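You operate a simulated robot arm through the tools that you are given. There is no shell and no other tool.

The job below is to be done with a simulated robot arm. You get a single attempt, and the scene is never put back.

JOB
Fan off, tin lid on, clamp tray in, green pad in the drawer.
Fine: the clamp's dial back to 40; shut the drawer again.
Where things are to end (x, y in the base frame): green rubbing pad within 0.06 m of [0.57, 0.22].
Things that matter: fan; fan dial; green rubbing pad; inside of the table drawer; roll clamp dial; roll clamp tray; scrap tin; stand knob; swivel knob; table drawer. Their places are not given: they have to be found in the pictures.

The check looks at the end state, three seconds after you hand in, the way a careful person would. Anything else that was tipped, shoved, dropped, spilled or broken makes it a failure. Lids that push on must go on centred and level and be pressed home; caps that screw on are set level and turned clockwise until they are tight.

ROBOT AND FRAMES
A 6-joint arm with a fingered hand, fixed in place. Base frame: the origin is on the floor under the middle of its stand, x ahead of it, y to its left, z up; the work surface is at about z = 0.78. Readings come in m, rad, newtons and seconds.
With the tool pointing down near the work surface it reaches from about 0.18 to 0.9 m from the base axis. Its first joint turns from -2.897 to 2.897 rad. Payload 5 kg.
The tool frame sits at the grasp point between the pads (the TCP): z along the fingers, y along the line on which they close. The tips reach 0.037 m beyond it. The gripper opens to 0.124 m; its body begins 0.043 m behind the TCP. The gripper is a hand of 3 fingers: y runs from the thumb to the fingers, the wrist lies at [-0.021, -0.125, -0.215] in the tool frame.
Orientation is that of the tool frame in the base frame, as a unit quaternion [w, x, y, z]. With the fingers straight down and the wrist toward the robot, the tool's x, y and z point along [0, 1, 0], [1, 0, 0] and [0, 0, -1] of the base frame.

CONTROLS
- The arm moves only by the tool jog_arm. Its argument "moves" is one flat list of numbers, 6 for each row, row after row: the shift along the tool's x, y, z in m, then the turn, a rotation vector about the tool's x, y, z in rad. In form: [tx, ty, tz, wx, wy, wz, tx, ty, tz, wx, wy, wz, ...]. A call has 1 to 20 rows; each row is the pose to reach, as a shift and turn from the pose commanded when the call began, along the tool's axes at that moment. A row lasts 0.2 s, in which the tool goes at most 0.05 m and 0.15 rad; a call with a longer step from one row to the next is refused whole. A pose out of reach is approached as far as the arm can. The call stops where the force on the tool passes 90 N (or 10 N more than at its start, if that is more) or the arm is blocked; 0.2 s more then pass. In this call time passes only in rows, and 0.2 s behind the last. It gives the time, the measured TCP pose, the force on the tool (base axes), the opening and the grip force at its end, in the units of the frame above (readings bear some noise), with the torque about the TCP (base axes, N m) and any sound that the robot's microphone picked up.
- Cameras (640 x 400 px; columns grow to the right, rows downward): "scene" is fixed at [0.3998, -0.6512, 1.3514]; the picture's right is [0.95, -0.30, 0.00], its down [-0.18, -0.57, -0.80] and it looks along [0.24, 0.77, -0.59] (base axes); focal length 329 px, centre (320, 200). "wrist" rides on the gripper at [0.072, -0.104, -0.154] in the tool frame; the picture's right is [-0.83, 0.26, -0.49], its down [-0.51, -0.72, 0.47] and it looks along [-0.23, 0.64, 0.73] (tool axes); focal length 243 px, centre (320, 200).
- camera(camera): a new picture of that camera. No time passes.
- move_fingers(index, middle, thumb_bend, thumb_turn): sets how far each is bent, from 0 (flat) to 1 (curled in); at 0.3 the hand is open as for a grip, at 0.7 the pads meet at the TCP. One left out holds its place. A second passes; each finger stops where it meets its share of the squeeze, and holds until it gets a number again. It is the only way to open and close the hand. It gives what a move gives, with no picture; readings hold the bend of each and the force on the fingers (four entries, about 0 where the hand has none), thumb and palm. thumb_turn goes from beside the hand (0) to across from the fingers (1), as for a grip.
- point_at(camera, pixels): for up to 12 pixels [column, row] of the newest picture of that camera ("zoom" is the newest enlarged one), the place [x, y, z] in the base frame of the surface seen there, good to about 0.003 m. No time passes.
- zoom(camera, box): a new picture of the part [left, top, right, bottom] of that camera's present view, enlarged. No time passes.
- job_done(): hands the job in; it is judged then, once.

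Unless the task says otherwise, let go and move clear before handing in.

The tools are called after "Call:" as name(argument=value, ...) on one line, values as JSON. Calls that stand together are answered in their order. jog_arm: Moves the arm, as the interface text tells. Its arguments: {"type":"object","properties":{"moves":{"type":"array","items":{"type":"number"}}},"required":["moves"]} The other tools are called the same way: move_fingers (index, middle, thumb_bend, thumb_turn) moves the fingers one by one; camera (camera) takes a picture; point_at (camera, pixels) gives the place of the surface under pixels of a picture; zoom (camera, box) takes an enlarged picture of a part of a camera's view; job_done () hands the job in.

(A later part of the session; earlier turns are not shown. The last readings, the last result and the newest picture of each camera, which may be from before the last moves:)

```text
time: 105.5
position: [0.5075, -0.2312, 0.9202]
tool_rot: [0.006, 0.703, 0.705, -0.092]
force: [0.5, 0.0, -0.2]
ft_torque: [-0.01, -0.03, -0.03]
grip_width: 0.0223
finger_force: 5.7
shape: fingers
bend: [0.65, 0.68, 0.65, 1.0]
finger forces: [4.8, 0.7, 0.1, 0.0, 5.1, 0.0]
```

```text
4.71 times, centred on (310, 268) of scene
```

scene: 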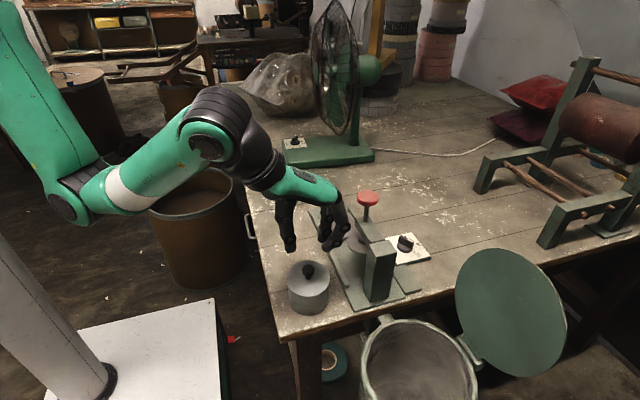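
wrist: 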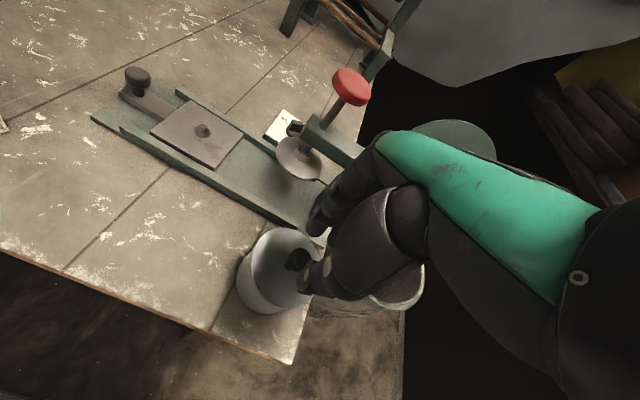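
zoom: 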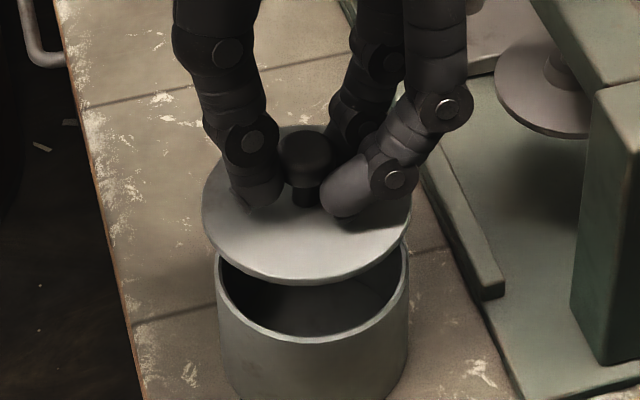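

Call:
point_at(camera="zoom", pixels=[[205, 200], [207, 225], [225, 252], [250, 270], [285, 280], [320, 280], [355, 270], [385, 252], [404, 225], [290, 128], [270, 135], [290, 262]])

Call:
camera(camera="wrist")

Call:
zoom(camera="wrist", box=[210, 170, 370, 330])

```text
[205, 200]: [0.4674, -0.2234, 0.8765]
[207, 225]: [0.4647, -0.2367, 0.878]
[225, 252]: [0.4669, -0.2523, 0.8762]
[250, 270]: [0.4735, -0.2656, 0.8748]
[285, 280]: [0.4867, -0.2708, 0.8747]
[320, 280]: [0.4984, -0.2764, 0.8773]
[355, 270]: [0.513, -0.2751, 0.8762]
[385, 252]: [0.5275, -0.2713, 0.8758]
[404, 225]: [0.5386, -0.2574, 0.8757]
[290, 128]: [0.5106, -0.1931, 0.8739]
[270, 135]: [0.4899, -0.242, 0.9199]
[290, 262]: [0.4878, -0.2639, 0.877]
```

```text
taken
```

wrist: 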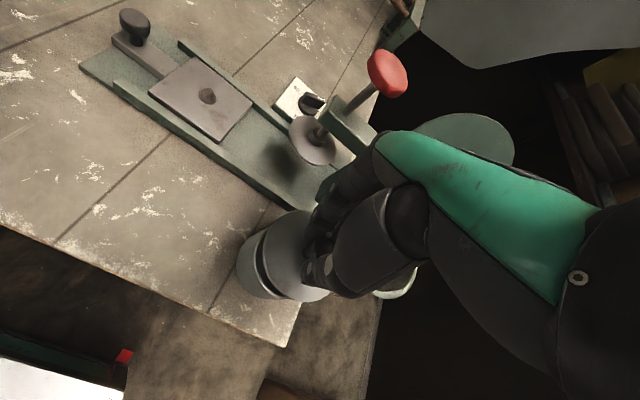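

```text
2.50 times, centred on (290, 250) of wrist
```

zoom: 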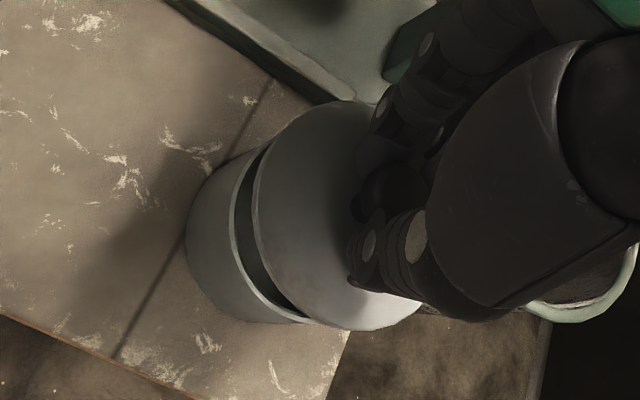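

Level to within ~1–2°. I take extra points on the back-left edge from the wrist view to refine centring.

Call:
point_at(camera="zoom", pixels=[[262, 180], [262, 230], [285, 285], [315, 318], [345, 328], [330, 104], [285, 140], [300, 200], [340, 280], [345, 105]])

Call:
point_at(camera="zoom", pixels=[[230, 200], [233, 240], [255, 290], [290, 318], [240, 170], [200, 200], [195, 250], [225, 300]])

```text
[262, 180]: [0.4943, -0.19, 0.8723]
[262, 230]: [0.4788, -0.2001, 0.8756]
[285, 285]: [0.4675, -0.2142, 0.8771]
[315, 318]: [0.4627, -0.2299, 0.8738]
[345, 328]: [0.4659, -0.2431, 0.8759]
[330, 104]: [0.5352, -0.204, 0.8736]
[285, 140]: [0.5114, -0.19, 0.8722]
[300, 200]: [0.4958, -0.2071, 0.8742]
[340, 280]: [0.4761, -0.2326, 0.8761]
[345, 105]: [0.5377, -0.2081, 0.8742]
```

```text
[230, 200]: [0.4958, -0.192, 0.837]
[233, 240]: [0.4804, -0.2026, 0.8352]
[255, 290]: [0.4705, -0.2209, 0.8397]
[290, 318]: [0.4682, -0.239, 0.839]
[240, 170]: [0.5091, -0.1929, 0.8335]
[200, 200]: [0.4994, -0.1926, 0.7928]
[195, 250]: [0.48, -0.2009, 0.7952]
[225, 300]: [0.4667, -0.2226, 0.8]
```

Lid and tin agree within ~1 mm in both views. I lower straight down to just above contact.

Call:
jog_arm(moves=[0.0011, 0.0015, 0.0118, 0, 0, 0, 0.0028, 0.0029, 0.0236, 0, 0, 0, 0.0028, 0.0029, 0.0236, 0, 0, 0])

Call:
zoom(camera="scene", box=[275, 225, 345, 310])

Call:
zoom(camera="wrist", box=[210, 170, 370, 330])

```text
time: 106.3
position: [0.5064, -0.2309, 0.8967]
tool_rot: [0.006, 0.705, 0.704, -0.092]
force: [-1.0, 0.0, -0.7]
ft_torque: [0.01, 0.02, -0.01]
grip_width: 0.0225
finger_force: 4.4
shape: fingers
bend: [0.65, 0.68, 0.65, 1.0]
finger forces: [4.7, 0.7, 0.1, 0.0, 5.1, 0.1]
```

```text
4.71 times, centred on (310, 268) of scene
```

zoom: 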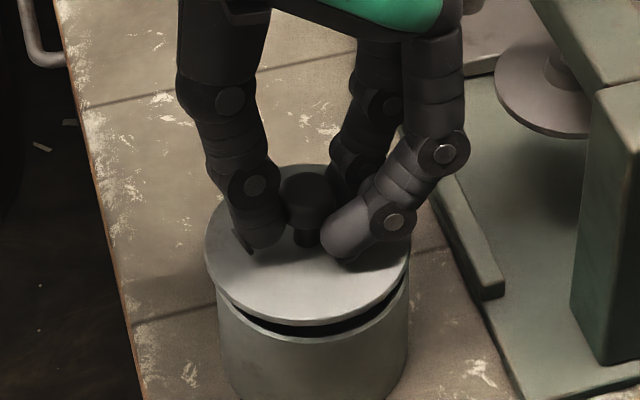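

```text
2.50 times, centred on (290, 250) of wrist
```

zoom: 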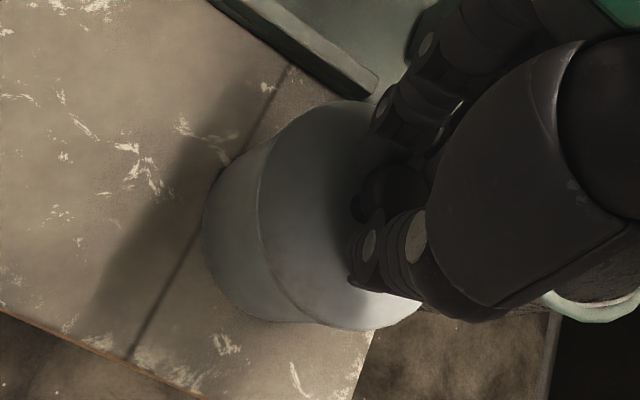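

No contact yet, small gap at the front. I continue down in small steps.

Call:
jog_arm(moves=[0.0002, 0.0002, 0.0015, 0, 0, 0, 0.0004, 0.0004, 0.003, 0, 0, 0, 0.0006, 0.0005, 0.0045, 0, 0, 0])

Call:
zoom(camera="scene", box=[275, 225, 345, 310])

```text
time: 107.2
position: [0.508, -0.2312, 0.8914]
tool_rot: [0.006, 0.704, 0.704, -0.092]
force: [-0.3, -0.3, 3.7]
ft_torque: [0.05, -0.08, 0.0]
grip_width: 0.0222
finger_force: 7.5
shape: fingers
bend: [0.65, 0.68, 0.65, 1.0]
finger forces: [8.6, 1.2, 0.0, 0.0, 5.6, 0.0]
```

```text
4.71 times, centred on (310, 268) of scene
```

zoom: 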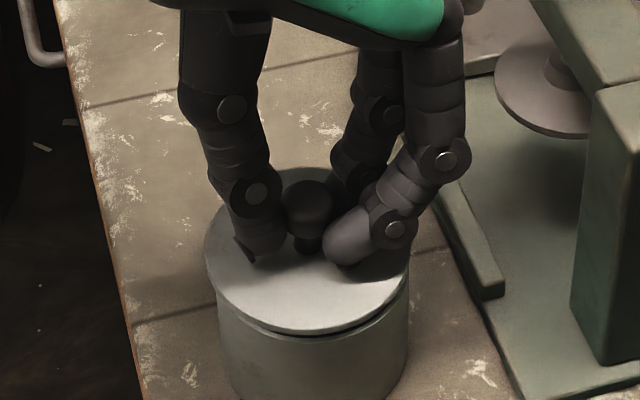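

Contact made (3.7 N), with a thin gap showing at the right front. I measure the edge.

Call:
point_at(camera="zoom", pixels=[[208, 240], [212, 275], [235, 305], [265, 322], [300, 331], [340, 326], [375, 308], [400, 285], [407, 265], [290, 172], [260, 175], [290, 315]])

Call:
point_at(camera="zoom", pixels=[[218, 310], [235, 325], [265, 338], [300, 345], [340, 342], [380, 322], [404, 295], [225, 340], [320, 360], [400, 330]])

Call:
zoom(camera="wrist", box=[210, 170, 370, 330])

```text
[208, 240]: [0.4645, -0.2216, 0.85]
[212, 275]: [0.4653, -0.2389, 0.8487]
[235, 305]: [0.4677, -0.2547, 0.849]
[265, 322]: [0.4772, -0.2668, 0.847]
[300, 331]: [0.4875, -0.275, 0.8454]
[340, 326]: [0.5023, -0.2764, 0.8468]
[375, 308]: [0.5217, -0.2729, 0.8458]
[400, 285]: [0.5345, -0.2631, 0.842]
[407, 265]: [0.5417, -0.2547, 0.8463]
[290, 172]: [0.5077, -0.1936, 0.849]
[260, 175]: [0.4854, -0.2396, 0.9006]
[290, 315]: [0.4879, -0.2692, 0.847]
```

```text
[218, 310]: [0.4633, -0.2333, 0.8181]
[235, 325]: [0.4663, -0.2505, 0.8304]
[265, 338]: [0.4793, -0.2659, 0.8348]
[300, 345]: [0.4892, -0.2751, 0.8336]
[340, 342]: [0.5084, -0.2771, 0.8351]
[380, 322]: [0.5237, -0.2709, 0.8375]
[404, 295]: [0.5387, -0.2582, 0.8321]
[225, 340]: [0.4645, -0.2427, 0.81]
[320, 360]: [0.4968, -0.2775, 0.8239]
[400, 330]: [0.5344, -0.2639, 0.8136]
```

```text
2.50 times, centred on (290, 250) of wrist
```

zoom: 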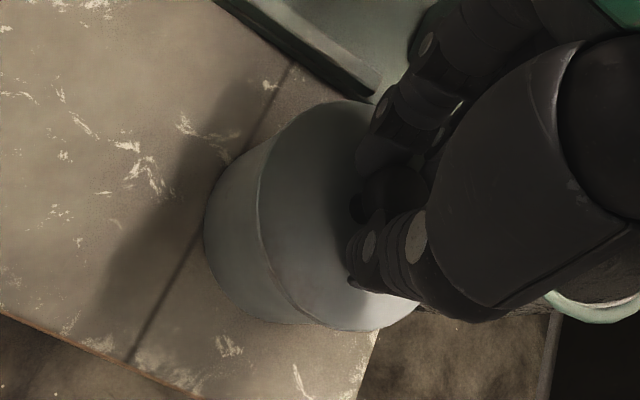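

The lid top is still at ~0.847 (resting on the rim) and seems ~1–1.5 mm too far +x/+y. I slide it by (−0.001,−0.0015) and press lightly.

Call:
jog_arm(moves=[-0.0015, -0.001, 0.0003, 0, 0, 0, -0.0013, -0.0008, 0.0018, 0, 0, 0, -0.0012, -0.0007, 0.0033, 0, 0, 0])

Call:
zoom(camera="scene", box=[275, 225, 345, 310])

Call:
point_at(camera="zoom", pixels=[[208, 245], [212, 275], [235, 308], [265, 325], [300, 332], [340, 328], [375, 310], [400, 285], [405, 265], [290, 175], [280, 315], [350, 310]])

```text
time: 108.0
position: [0.5075, -0.2312, 0.89]
tool_rot: [0.007, 0.704, 0.704, -0.091]
force: [5.9, 0.8, 16.4]
ft_torque: [0.31, -0.45, -0.04]
grip_width: 0.0216
finger_force: 15.7
shape: fingers
bend: [0.65, 0.68, 0.66, 1.0]
finger forces: [24.0, 2.2, 0.0, 0.0, 4.5, 0.0]
```

```text
4.71 times, centred on (310, 268) of scene
```

zoom: 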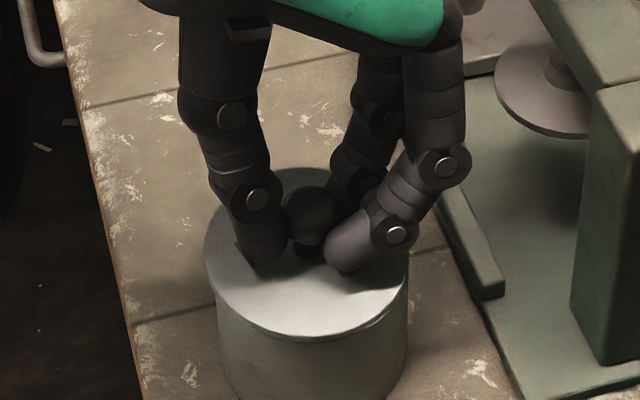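

```text
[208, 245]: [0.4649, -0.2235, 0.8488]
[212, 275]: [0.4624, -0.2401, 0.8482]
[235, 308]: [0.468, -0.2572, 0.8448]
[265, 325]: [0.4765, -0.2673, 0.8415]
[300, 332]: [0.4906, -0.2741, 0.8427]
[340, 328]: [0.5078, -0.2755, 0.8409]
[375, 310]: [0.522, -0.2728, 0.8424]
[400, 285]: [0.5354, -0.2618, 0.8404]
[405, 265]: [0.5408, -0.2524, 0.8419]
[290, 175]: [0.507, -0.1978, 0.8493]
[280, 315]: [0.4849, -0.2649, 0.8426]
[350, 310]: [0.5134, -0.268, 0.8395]
```

Now the front-right is seated (0.841) but back-left is high (0.849), since the index did the pressing. I release gently and will press the high side with the thumb alone.

Call:
move_fingers(index=0.63, middle=0.63, thumb_bend=0.61)

Call:
jog_arm(moves=[-0.002, -0.0018, -0.0147, 0, 0, 0, -0.0055, -0.0049, -0.0393, 0, 0, 0, -0.0097, -0.0085, -0.0688, 0, 0, 0])

Call:
zoom(camera="scene", box=[275, 225, 345, 310])

Call:
point_at(camera="zoom", pixels=[[208, 245], [212, 275], [235, 308], [265, 325], [300, 332], [340, 328], [375, 310], [400, 285], [405, 255], [290, 172], [240, 190], [380, 200]])

```text
time: 109.0
position: [0.5067, -0.2317, 0.8898]
tool_rot: [0.008, 0.704, 0.704, -0.091]
force: [8.3, 3.4, 31.8]
ft_torque: [0.48, -0.72, 0.03]
grip_width: 0.0273
finger_force: 19.6
shape: fingers
bend: [0.64, 0.63, 0.61, 1.0]
finger forces: [39.0, 0.0, 0.1, 0.1, 0.1, 0.1]
```

```text
time: 109.8
position: [0.5051, -0.2307, 0.9574]
tool_rot: [0.006, 0.704, 0.704, -0.093]
force: [0.0, -0.5, 0.8]
ft_torque: [0.03, -0.02, 0.0]
grip_width: 0.0308
finger_force: 1.8
shape: fingers
bend: [0.63, 0.63, 0.61, 1.0]
finger forces: [3.1, 0.0, 0.0, 0.0, 0.1, 0.0]
```

```text
4.71 times, centred on (310, 268) of scene
```

zoom: 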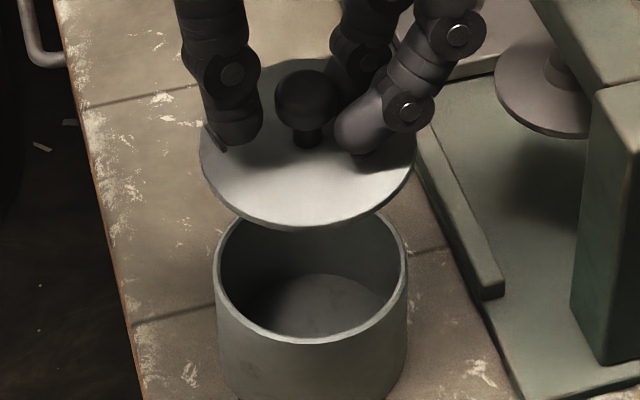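

```text
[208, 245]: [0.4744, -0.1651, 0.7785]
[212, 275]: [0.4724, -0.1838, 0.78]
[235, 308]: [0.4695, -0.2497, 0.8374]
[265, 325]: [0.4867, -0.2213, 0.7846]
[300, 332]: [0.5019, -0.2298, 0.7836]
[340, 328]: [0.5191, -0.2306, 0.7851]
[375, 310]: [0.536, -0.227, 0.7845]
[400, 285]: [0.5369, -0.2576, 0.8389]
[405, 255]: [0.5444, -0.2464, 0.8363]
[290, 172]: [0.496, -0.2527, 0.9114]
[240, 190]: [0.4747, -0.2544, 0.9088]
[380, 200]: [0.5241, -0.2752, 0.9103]
```

The lid came up with the hand, caught by the fingers under the knob head. I re-close at once to secure it.

Call:
move_fingers(index=0.69, middle=0.69, thumb_bend=0.69)

Call:
camera(camera="scene")

Call:
zoom(camera="scene", box=[275, 215, 345, 305])

Call:
camera(camera="wrist")

```text
time: 110.8
position: [0.505, -0.2316, 0.9588]
tool_rot: [0.006, 0.704, 0.704, -0.093]
force: [0.0, -0.7, 0.5]
ft_torque: [-0.01, -0.03, -0.01]
grip_width: 0.0217
finger_force: 6.2
shape: fingers
bend: [0.66, 0.68, 0.65, 1.0]
finger forces: [4.8, 1.4, 0.0, 0.1, 5.3, 0.0]
```

```text
taken
```

scene: 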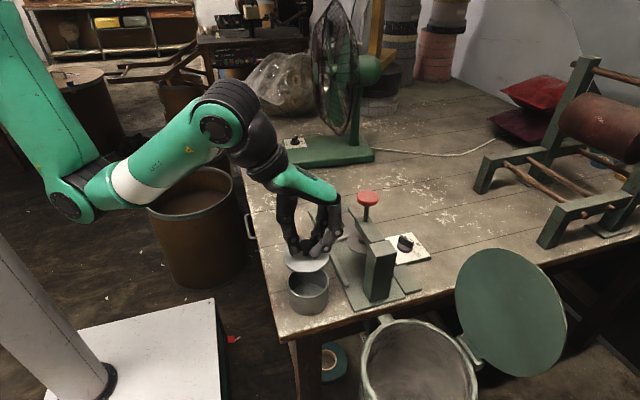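

```text
4.44 times, centred on (310, 260) of scene
```

zoom: 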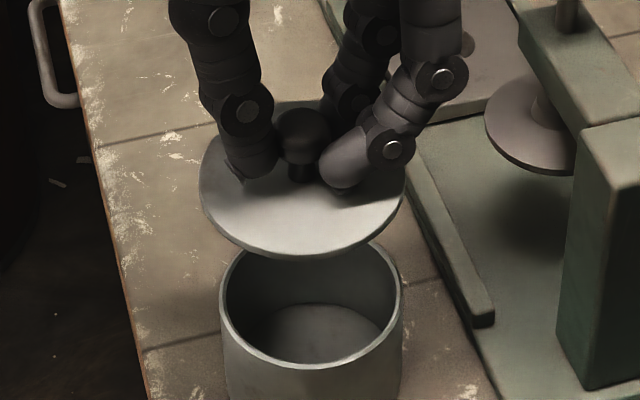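

```text
taken
```

wrist: 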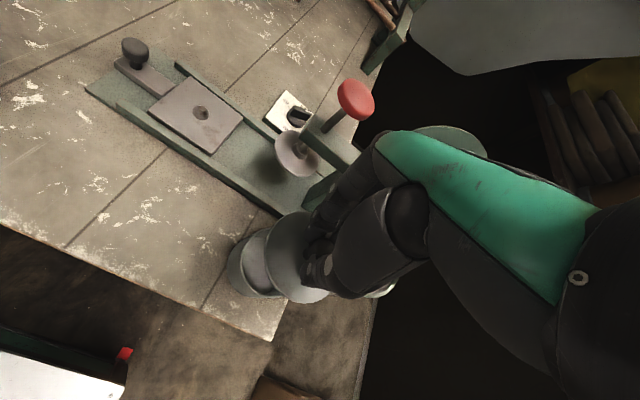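

Secured again at ~5 N. I re-measure the hanging lid's tilt carefully from both cameras.

Call:
point_at(camera="zoom", pixels=[[202, 185], [206, 210], [225, 235], [250, 250], [285, 256], [320, 253], [355, 240], [385, 215], [402, 185], [270, 112], [290, 235], [240, 220]])

Call:
zoom(camera="wrist", box=[210, 180, 350, 320])

```text
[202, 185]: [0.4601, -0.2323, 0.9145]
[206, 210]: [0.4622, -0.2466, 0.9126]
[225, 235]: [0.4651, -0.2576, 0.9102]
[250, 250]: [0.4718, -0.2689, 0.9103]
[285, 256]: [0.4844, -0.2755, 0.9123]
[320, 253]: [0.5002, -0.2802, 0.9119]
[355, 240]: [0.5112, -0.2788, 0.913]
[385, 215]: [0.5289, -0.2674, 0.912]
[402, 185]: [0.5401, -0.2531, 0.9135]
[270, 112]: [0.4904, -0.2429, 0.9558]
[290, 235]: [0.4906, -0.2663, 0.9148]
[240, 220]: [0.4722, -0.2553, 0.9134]
```

```text
2.86 times, centred on (280, 250) of wrist
```

zoom: 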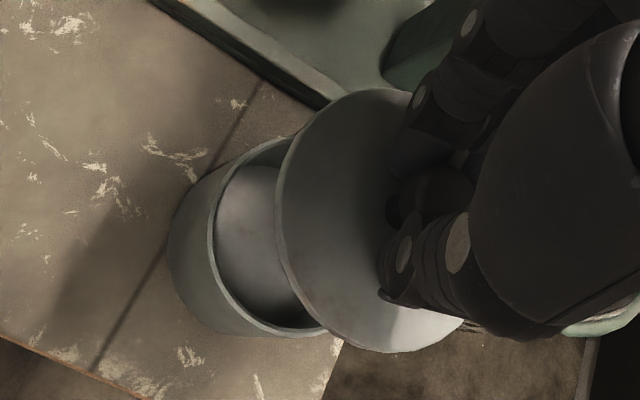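

Call:
point_at(camera="zoom", pixels=[[278, 200], [280, 250], [305, 305], [345, 340], [385, 350], [300, 145], [330, 110], [370, 90], [330, 200], [350, 280], [400, 93], [430, 345]])

Call:
point_at(camera="zoom", pixels=[[208, 230], [222, 280], [255, 320], [290, 333], [318, 330], [222, 180], [250, 150], [280, 138], [170, 250], [185, 300], [230, 330], [200, 180]])

```text
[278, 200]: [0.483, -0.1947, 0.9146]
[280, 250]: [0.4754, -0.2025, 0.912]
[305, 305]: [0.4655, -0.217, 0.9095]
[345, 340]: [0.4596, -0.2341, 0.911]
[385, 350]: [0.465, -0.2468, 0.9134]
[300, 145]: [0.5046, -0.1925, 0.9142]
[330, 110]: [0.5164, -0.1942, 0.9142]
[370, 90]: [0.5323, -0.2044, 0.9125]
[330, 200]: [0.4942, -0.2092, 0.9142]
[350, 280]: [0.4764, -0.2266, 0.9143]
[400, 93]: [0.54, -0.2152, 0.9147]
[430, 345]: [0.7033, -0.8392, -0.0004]
```

```text
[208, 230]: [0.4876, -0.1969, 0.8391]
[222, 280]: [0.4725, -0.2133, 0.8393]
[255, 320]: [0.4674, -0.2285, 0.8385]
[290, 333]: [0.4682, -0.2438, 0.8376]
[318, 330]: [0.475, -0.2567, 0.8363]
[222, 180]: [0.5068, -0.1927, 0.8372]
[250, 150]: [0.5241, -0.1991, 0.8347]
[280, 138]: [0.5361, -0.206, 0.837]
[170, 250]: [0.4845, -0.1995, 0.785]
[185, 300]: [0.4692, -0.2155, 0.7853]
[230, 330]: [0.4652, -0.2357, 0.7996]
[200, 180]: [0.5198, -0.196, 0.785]
```

Lid is level (0.9127±0.0015). Both views agree it sits about (−0.003,−0.001) from the tin's centre, so I shift by (+0.003,+0.001) while lowering to just above the rim.

Call:
jog_arm(moves=[0.003, 0.0045, 0.018, 0, 0, 0, 0.006, 0.0075, 0.037, 0, 0, 0, 0.009, 0.01, 0.0565, 0, 0, 0, 0.009, 0.01, 0.0565, 0, 0, 0])

Call:
zoom(camera="scene", box=[275, 225, 345, 310])

```text
time: 111.8
position: [0.5082, -0.2311, 0.9014]
tool_rot: [0.007, 0.704, 0.704, -0.092]
force: [-0.6, 0.3, 0.2]
ft_torque: [0.05, -0.02, 0.0]
grip_width: 0.0215
finger_force: 5.7
shape: fingers
bend: [0.66, 0.68, 0.65, 1.0]
finger forces: [5.0, 1.6, 0.0, 0.1, 5.2, 0.0]
```

```text
4.71 times, centred on (310, 268) of scene
```

zoom: 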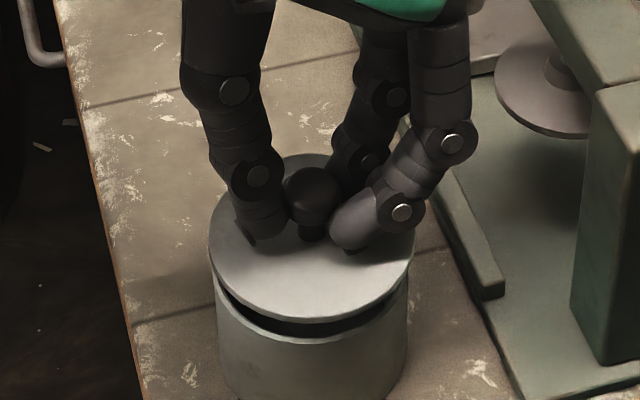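

Image-wise the lid's ellipse looks ~3 mm too far back relative to the rim. I check lid height now to resolve this.

Call:
point_at(camera="zoom", pixels=[[225, 240], [230, 270], [250, 290], [280, 305], [310, 310], [340, 305], [370, 290], [395, 265], [300, 165], [290, 280], [330, 280], [340, 165]])

Call:
zoom(camera="scene", box=[285, 250, 335, 310])

Call:
camera(camera="wrist")

Call:
zoom(camera="wrist", box=[220, 190, 340, 310])

```text
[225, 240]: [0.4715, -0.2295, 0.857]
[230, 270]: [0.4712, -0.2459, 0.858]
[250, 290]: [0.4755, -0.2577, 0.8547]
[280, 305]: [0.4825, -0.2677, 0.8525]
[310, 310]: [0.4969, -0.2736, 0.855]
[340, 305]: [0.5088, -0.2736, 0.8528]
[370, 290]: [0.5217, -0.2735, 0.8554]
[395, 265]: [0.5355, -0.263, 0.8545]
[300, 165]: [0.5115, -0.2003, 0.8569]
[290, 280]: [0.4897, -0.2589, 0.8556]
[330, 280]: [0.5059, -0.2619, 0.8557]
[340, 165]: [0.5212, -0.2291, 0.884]
```

```text
6.67 times, centred on (310, 280) of scene
```

zoom: 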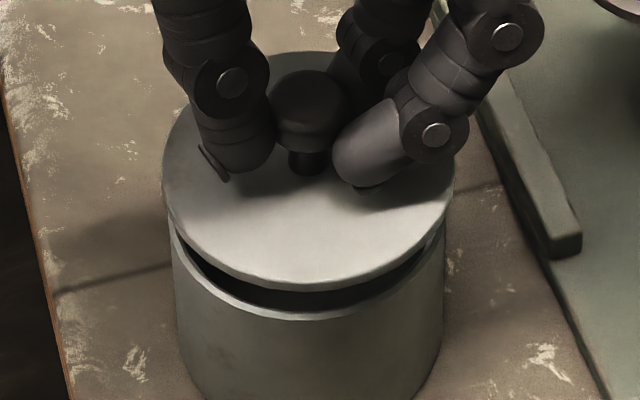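

```text
taken
```

wrist: 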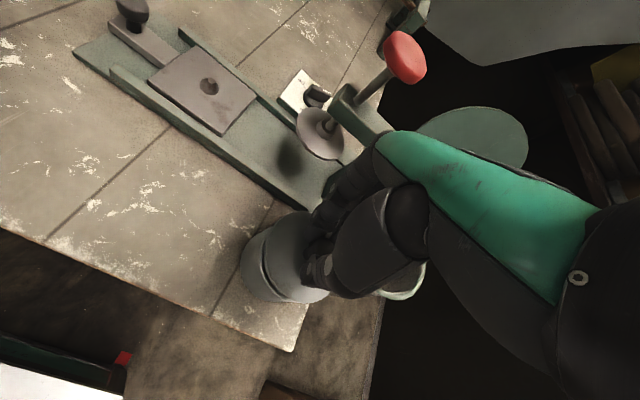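

```text
3.33 times, centred on (280, 250) of wrist
```

zoom: 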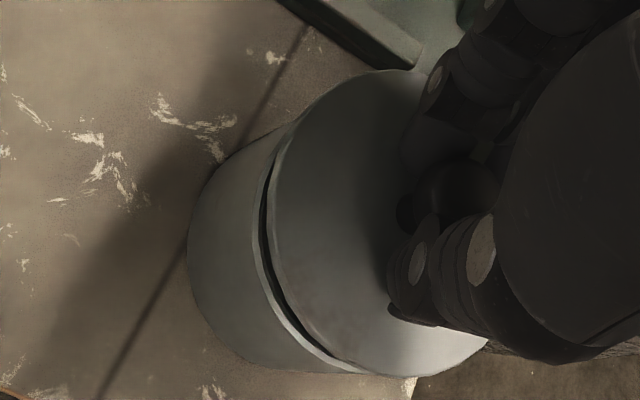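

Ellipse comparison says the lid is ≈(+0.001,+0.003) off and very slightly high at back-left. I correct both and lower to ~2 mm above contact.

Call:
jog_arm(moves=[-0.0007, -0.0014, 0.0035, -0.025, -0.02, 0, -0.0007, -0.0014, 0.0069, -0.025, -0.02, 0, -0.0007, -0.0014, 0.0069, -0.025, -0.02, 0])

Call:
zoom(camera="scene", box=[285, 250, 335, 310])

Call:
zoom(camera="wrist", box=[220, 190, 340, 310])

```text
time: 112.5
position: [0.5073, -0.2323, 0.8936]
tool_rot: [0.022, 0.704, 0.705, -0.09]
force: [0.0, 0.4, -0.1]
ft_torque: [0.03, 0.01, -0.03]
grip_width: 0.0217
finger_force: 6.0
shape: fingers
bend: [0.66, 0.68, 0.65, 1.0]
finger forces: [4.9, 1.6, 0.0, 0.0, 5.2, 0.0]
```

```text
6.67 times, centred on (310, 280) of scene
```

zoom: 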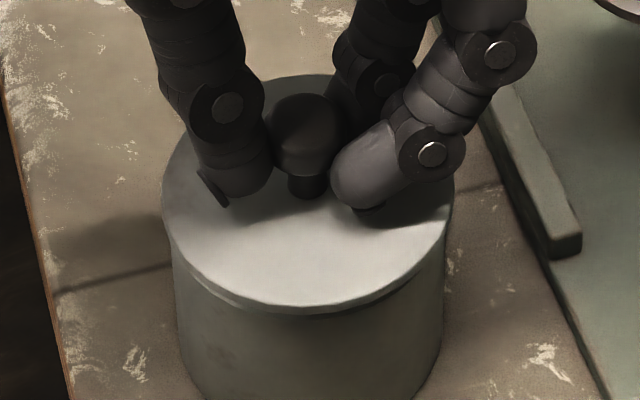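

```text
3.33 times, centred on (280, 250) of wrist
```

zoom: 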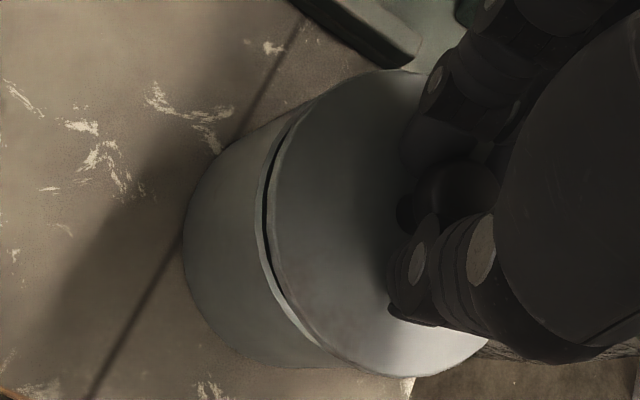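

Lid is just at rim height, with ~1 mm residual toward +y. I nudge −0.0008 in y and lower slowly with force readout.

Call:
jog_arm(moves=[-0.0006, 0.0005, 0.001, 0, 0, 0, -0.0005, 0.0006, 0.002, 0, 0, 0])

Call:
zoom(camera="scene", box=[285, 250, 335, 310])

```text
time: 113.2
position: [0.5065, -0.2334, 0.8918]
tool_rot: [0.022, 0.703, 0.705, -0.09]
force: [0.2, -0.9, 0.2]
ft_torque: [0.01, 0.03, 0.02]
grip_width: 0.0212
finger_force: 6.0
shape: fingers
bend: [0.66, 0.68, 0.65, 1.0]
finger forces: [5.1, 1.6, 0.0, 0.0, 5.1, 0.0]
```

```text
6.67 times, centred on (310, 280) of scene
```

zoom: 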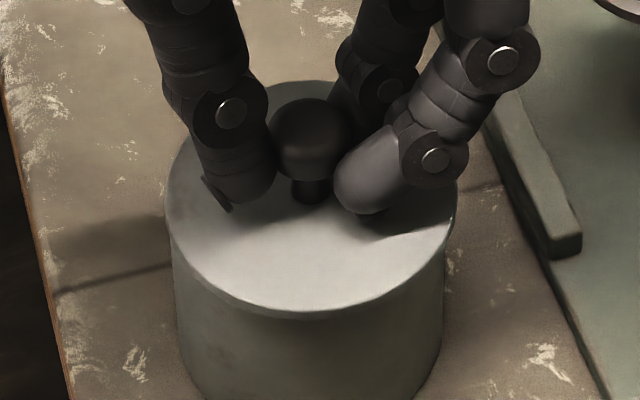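

Still no contact force at z=0.8918 — lower than where it rested before, a good sign. I continue down in 1 mm steps.

Call:
jog_arm(moves=[0.0001, 0.0001, 0.001, 0, 0, 0, 0.0003, 0.0002, 0.002, 0, 0, 0, 0.0004, 0.0004, 0.003, 0, 0, 0])

Call:
zoom(camera="scene", box=[285, 250, 335, 310])

Call:
point_at(camera="zoom", pixels=[[185, 200], [185, 245], [220, 285], [260, 300], [310, 305], [360, 298], [410, 270], [440, 230], [310, 95], [290, 100], [300, 270], [345, 280]])

```text
time: 114.0
position: [0.5074, -0.2344, 0.8903]
tool_rot: [0.023, 0.703, 0.705, -0.09]
force: [-0.5, 4.7, 14.6]
ft_torque: [0.18, -0.11, -0.04]
grip_width: 0.0213
finger_force: 11.1
shape: fingers
bend: [0.66, 0.68, 0.65, 1.0]
finger forces: [15.3, 0.6, 0.0, 0.0, 6.4, 0.0]
```

```text
6.67 times, centred on (310, 280) of scene
```

zoom: 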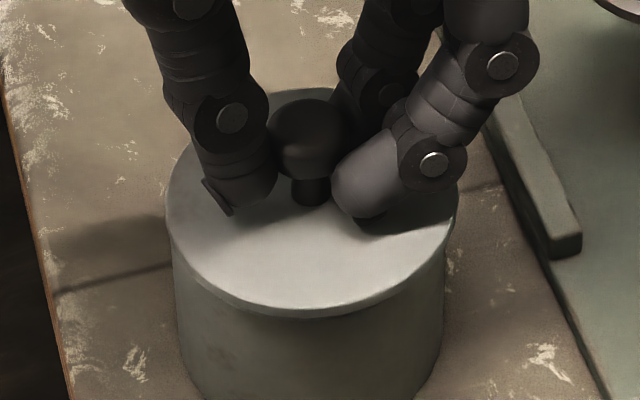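

```text
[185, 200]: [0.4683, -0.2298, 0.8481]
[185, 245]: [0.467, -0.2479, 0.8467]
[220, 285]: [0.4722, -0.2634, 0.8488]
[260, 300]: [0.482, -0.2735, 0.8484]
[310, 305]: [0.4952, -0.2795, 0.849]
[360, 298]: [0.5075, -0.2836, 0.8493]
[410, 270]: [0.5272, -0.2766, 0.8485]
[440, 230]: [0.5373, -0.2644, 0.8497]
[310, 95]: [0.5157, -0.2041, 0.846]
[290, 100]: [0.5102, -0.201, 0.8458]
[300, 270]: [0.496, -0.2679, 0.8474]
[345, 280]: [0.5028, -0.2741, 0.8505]
```

Now the front is slightly high (0.849 vs 0.846 back) and it pushes +y (4.7 N): I overshot a little. I ease up 1 mm, shift +0.0012 in y, and press again.

Call:
jog_arm(moves=[0.0011, -0.0001, -0.0012, 0, 0, 0, 0.0012, 0.0001, 0.0005, 0, 0, 0, 0.0014, 0.0002, 0.002, 0, 0, 0])

Call:
zoom(camera="scene", box=[285, 250, 335, 310])

Call:
point_at(camera="zoom", pixels=[[185, 200], [185, 245], [220, 285], [260, 300], [310, 305], [360, 298], [410, 270], [440, 230], [310, 95], [290, 100], [300, 270], [345, 280]])

```text
time: 114.8
position: [0.507, -0.2327, 0.8875]
tool_rot: [0.023, 0.703, 0.705, -0.09]
force: [1.3, 3.8, 20.9]
ft_torque: [0.28, -0.32, -0.06]
grip_width: 0.0204
finger_force: 14.6
shape: fingers
bend: [0.66, 0.69, 0.65, 1.0]
finger forces: [22.3, 0.4, 0.0, 0.0, 6.2, 0.1]
```

```text
6.67 times, centred on (310, 280) of scene
```

zoom: 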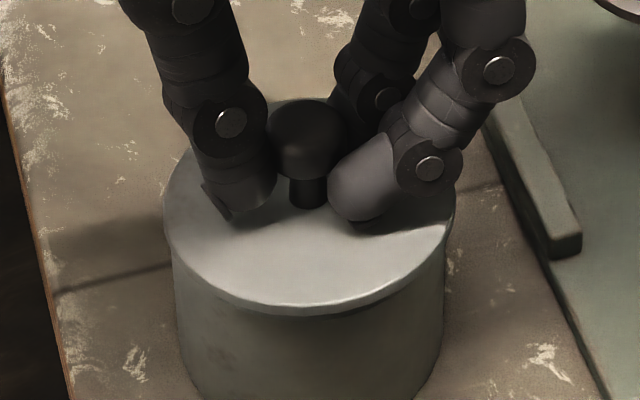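

```text
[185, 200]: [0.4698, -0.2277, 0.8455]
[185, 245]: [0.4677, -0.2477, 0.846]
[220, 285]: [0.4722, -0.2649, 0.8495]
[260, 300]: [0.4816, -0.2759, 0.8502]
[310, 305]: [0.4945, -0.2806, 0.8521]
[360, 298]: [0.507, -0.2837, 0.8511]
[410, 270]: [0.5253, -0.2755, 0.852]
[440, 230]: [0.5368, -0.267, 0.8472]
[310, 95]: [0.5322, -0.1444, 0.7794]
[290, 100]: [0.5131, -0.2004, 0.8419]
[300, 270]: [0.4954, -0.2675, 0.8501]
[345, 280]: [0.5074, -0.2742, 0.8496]
```

Now the back is in (0.842) and the front is high (0.852). The tilted hand presses unevenly through the index, so I release in small alternating steps, then will come back with a vertical hand yawed −90° (fingers on the front, thumb on the back) to press evenly.

Call:
move_fingers(index=0.62, middle=0.62, thumb_bend=0.6)

Call:
jog_arm(moves=[-0.0006, -0.0005, -0.004, 0, 0, 0])

Call:
move_fingers(index=0.54, middle=0.54, thumb_bend=0.52)

Call:
zoom(camera="scene", box=[285, 240, 335, 310])

```text
time: 115.8
position: [0.5072, -0.2322, 0.8875]
tool_rot: [0.024, 0.703, 0.706, -0.089]
force: [4.0, 4.8, 27.3]
ft_torque: [0.3, -0.42, 0.02]
grip_width: 0.026
finger_force: 15.7
shape: fingers
bend: [0.66, 0.63, 0.6, 1.0]
finger forces: [30.1, 1.8, 0.1, 0.0, 0.0, 0.0]
```

```text
time: 116.2
position: [0.5052, -0.2318, 0.8894]
tool_rot: [0.02, 0.703, 0.705, -0.091]
force: [0.5, 0.8, 6.9]
ft_torque: [0.03, -0.05, 0.01]
grip_width: 0.029
finger_force: 4.9
shape: fingers
bend: [0.65, 0.62, 0.6, 1.0]
finger forces: [9.7, 0.2, 0.0, 0.0, 0.1, 0.0]
```

```text
time: 117.2
position: [0.5067, -0.2333, 0.8905]
tool_rot: [0.023, 0.703, 0.705, -0.09]
force: [-4.8, 2.2, 12.3]
ft_torque: [0.11, -0.06, 0.05]
grip_width: 0.0464
finger_force: 6.3
shape: fingers
bend: [0.61, 0.55, 0.52, 1.0]
finger forces: [10.4, 2.0, 0.1, 0.0, 0.1, 0.0]
```

```text
5.71 times, centred on (310, 275) of scene
```

zoom: 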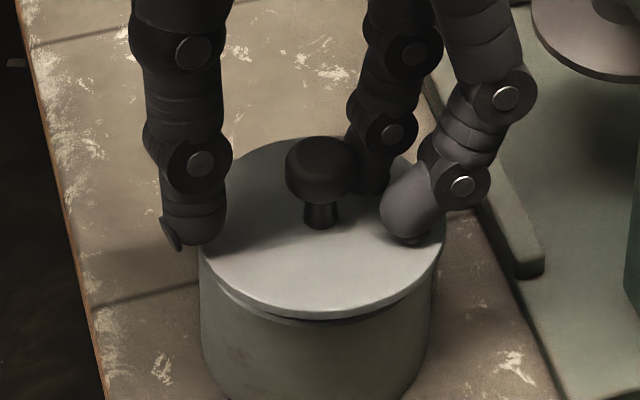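

Fingers are off the knob now. I raise a little and verify the lid stays behind.

Call:
jog_arm(moves=[-0.0014, -0.0012, -0.0098, 0, 0, 0, -0.0028, -0.0024, -0.0197, 0, 0, 0])

Call:
zoom(camera="scene", box=[275, 220, 345, 310])

```text
time: 117.8
position: [0.5059, -0.2323, 0.91]
tool_rot: [0.021, 0.703, 0.705, -0.091]
force: [0.8, 0.3, -0.4]
ft_torque: [-0.03, 0.02, -0.02]
grip_width: 0.0576
finger_force: 0.1
shape: fingers
bend: [0.54, 0.54, 0.52, 1.0]
finger forces: [0.0, 0.1, 0.1, 0.0, 0.0, 0.0]
```

```text
4.44 times, centred on (310, 265) of scene
```

zoom: 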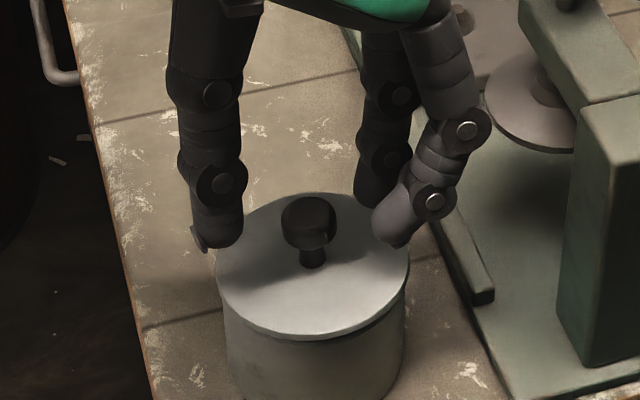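

The lid stays on the tin. I rise, restore the vertical, and then yaw to −90°.

Call:
jog_arm(moves=[-0.006, -0.004, -0.038, -0.049, 0.079, 0, -0.0126, -0.0079, -0.0786, -0.0985, 0.1577, 0])

Call:
jog_arm(moves=[0, -0.003, 0, 0, 0, 0.1428, 0, -0.006, 0, 0, 0, 0.2856, 0, -0.009, 0, 0, 0, 0.4284, 0, -0.012, 0, 0, 0, 0.5712, 0, -0.015, 0, 0, 0, 0.714, 0, -0.018, 0, 0, 0, 0.8568, 0, -0.018, 0, 0, 0, 0.9996, 0, -0.018, 0, 0, 0, 1.1424, 0, -0.018, 0, 0, 0, 1.2852, 0, -0.018, 0, 0, 0, 1.428, 0, -0.018, 0, 0, 0, 1.571, 0, -0.018, 0, 0, 0, 1.571])

Call:
camera(camera="scene")

Call:
camera(camera="wrist")

```text
time: 118.3
position: [0.5054, -0.2322, 0.9914]
tool_rot: [0.001, 0.706, 0.708, 0.0]
force: [0.8, -0.2, -0.7]
ft_torque: [-0.05, -0.01, 0.0]
grip_width: 0.0576
finger_force: 0.0
shape: fingers
bend: [0.54, 0.54, 0.52, 1.0]
finger forces: [0.1, 0.0, 0.0, 0.0, 0.0, 0.0]
```

```text
time: 121.0
position: [0.4894, -0.2322, 0.9907]
tool_rot: [0.001, 1.0, 0.0, 0.001]
force: [0.7, 0.4, 0.2]
ft_torque: [-0.02, -0.02, -0.02]
grip_width: 0.0578
finger_force: 0.1
shape: fingers
bend: [0.54, 0.54, 0.52, 1.0]
finger forces: [0.0, 0.1, 0.1, 0.0, 0.0, 0.0]
```

```text
taken
```

scene: 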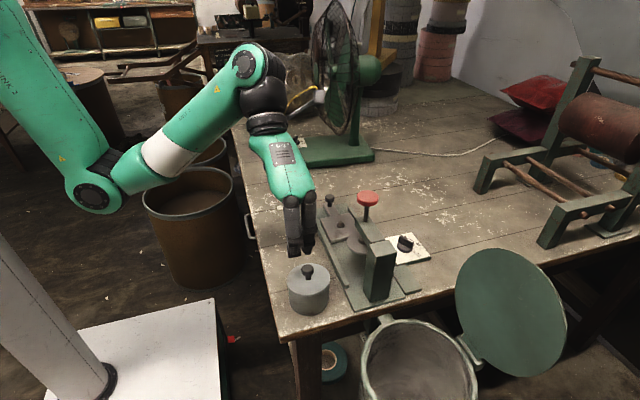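

```text
taken
```

wrist: 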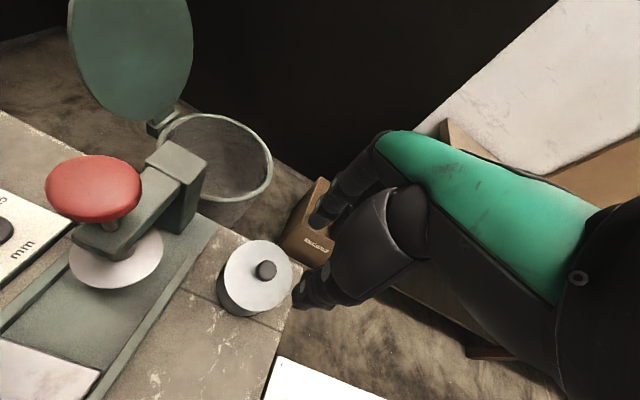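

Yaw −90° works here, and the wrist camera now sees the tin from behind. I zoom on the lid from both sides.

Call:
zoom(camera="wrist", box=[205, 225, 305, 325])

Call:
point_at(camera="zoom", pixels=[[130, 180], [140, 130], [175, 85], [230, 65], [290, 75], [340, 110], [365, 160], [355, 215], [310, 255], [250, 285], [190, 280], [145, 235]])

Call:
zoom(camera="scene", box=[280, 250, 340, 320])

```text
4.00 times, centred on (255, 275) of wrist
```

zoom: 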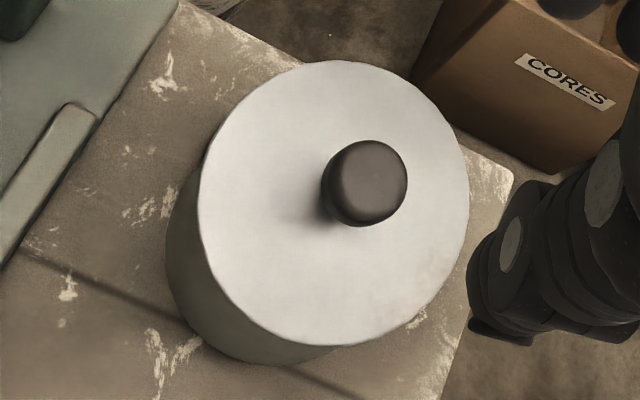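

```text
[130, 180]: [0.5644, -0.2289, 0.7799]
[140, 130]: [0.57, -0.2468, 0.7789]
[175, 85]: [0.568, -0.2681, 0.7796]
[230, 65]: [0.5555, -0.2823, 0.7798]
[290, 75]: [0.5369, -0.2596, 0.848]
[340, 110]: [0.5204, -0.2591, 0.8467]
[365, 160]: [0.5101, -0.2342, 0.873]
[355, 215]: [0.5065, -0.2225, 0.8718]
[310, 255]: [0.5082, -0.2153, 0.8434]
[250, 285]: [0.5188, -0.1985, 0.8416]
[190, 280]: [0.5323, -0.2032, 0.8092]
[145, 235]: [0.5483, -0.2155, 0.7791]
```

```text
5.71 times, centred on (310, 285) of scene
```

zoom: 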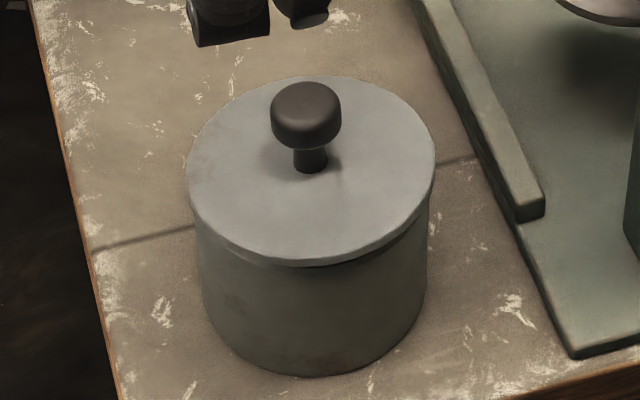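

Call:
point_at(camera="zoom", pixels=[[192, 165], [195, 200], [220, 232], [255, 252], [300, 260], [350, 252], [395, 228], [425, 195], [430, 155], [400, 110], [320, 82], [230, 105]])

Call:
zoom(camera="wrist", box=[205, 225, 305, 325])

Call:
point_at(camera="zoom", pixels=[[205, 190], [220, 140], [260, 90], [320, 68], [390, 80], [440, 120], [465, 180], [460, 235], [430, 290], [380, 325], [320, 340], [240, 290]])

```text
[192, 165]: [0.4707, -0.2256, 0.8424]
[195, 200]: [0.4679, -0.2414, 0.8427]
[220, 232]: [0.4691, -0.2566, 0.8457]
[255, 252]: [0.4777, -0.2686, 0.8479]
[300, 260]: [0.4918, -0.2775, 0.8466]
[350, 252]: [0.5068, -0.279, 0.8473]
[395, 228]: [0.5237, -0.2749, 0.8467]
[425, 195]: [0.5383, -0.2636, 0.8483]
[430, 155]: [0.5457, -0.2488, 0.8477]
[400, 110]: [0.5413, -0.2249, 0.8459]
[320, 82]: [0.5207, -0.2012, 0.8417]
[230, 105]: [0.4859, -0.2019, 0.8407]
```

```text
4.00 times, centred on (255, 275) of wrist
```

zoom: 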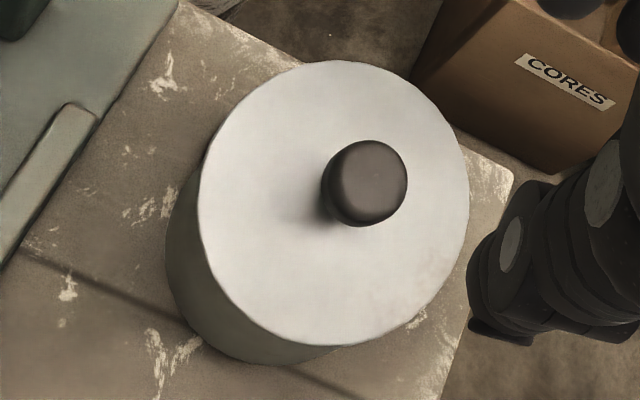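

```text
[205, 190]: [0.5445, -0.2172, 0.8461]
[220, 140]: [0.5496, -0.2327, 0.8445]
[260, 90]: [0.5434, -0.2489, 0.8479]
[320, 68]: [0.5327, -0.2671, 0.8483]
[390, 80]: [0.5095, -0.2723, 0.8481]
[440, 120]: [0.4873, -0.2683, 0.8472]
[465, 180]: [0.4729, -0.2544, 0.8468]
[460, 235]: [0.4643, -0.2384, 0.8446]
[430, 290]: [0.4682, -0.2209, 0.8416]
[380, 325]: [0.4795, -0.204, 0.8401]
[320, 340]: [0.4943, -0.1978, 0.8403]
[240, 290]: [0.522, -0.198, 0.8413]
```

The lid rides up at front-right (0.848) while back-left is in (0.841), so it needs to go ~(−0.0015,+0.0015). I come down over the knob with the yawed, vertical hand.

Call:
move_fingers(index=0.6, middle=0.6, thumb_bend=0.6)

Call:
jog_arm(moves=[0.009, 0, 0.03, 0, 0, 0, 0.0176, 0, 0.06, 0, 0, 0])

Call:
zoom(camera="scene", box=[275, 220, 345, 310])

Call:
camera(camera="wrist")

Call:
zoom(camera="wrist", box=[230, 190, 350, 310])

```text
time: 122.0
position: [0.4878, -0.2332, 0.9905]
tool_rot: [0.001, 1.0, 0.001, 0.001]
force: [-0.4, -0.8, -0.8]
ft_torque: [0.03, -0.02, 0.03]
grip_width: 0.0373
finger_force: 0.1
shape: fingers
bend: [0.6, 0.6, 0.6, 1.0]
finger forces: [0.0, 0.0, 0.0, 0.1, 0.1, 0.0]
```

```text
time: 122.5
position: [0.5053, -0.2327, 0.9311]
tool_rot: [0.0, 1.0, 0.001, 0.002]
force: [-1.3, -0.4, -0.4]
ft_torque: [-0.02, -0.04, 0.0]
grip_width: 0.0372
finger_force: 0.0
shape: fingers
bend: [0.6, 0.6, 0.6, 1.0]
finger forces: [0.0, 0.1, 0.0, 0.0, 0.0, 0.1]
```

```text
4.44 times, centred on (310, 265) of scene
```

zoom: 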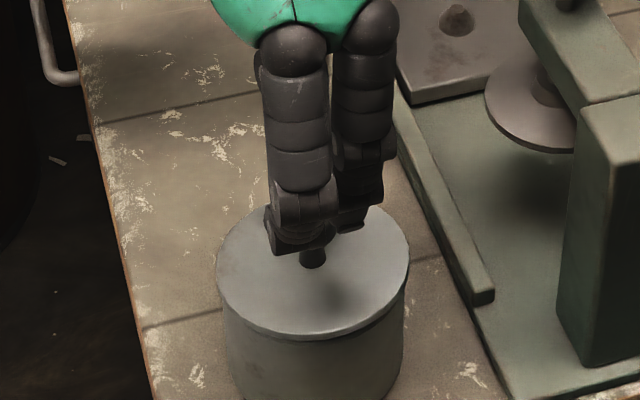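

```text
taken
```

wrist: 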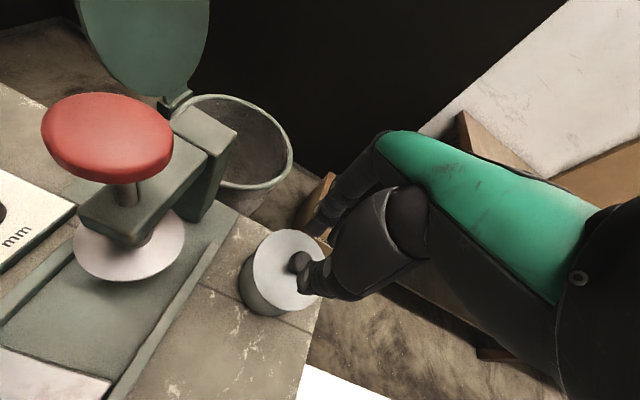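

```text
3.33 times, centred on (290, 250) of wrist
```

zoom: 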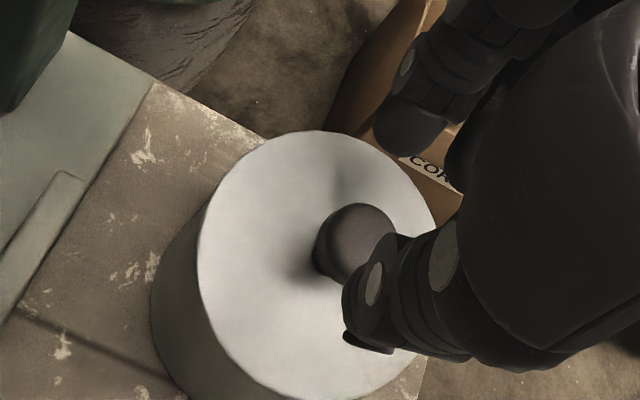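

Alignment looks right (the offset in the scene view is due to depth). I descend and close softly on the knob.

Call:
jog_arm(moves=[0.001, 0, 0.02, 0, 0, 0, 0.001, 0, 0.039, 0, 0, 0])

Call:
zoom(camera="scene", box=[275, 220, 345, 310])

Call:
zoom(camera="wrist", box=[230, 190, 350, 310])

```text
time: 123.2
position: [0.5067, -0.232, 0.8919]
tool_rot: [0.001, 1.0, 0.001, 0.001]
force: [0.5, 0.1, -0.5]
ft_torque: [0.01, 0.01, -0.02]
grip_width: 0.0369
finger_force: 0.1
shape: fingers
bend: [0.6, 0.6, 0.6, 1.0]
finger forces: [0.0, 0.1, 0.0, 0.1, 0.0, 0.0]
```

```text
4.44 times, centred on (310, 265) of scene
```

zoom: 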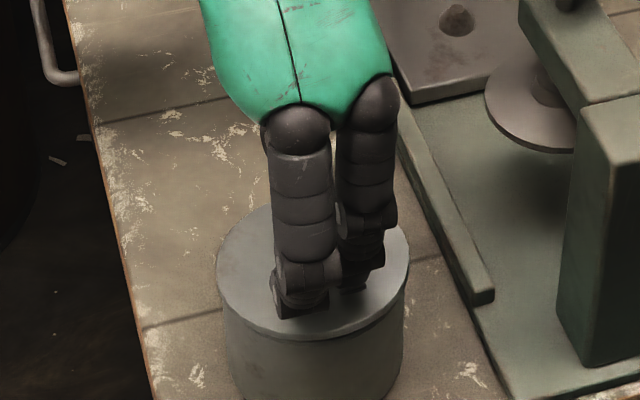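

```text
3.33 times, centred on (290, 250) of wrist
```

zoom: 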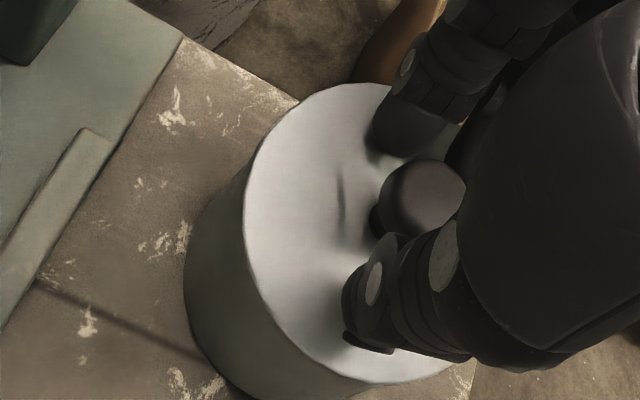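

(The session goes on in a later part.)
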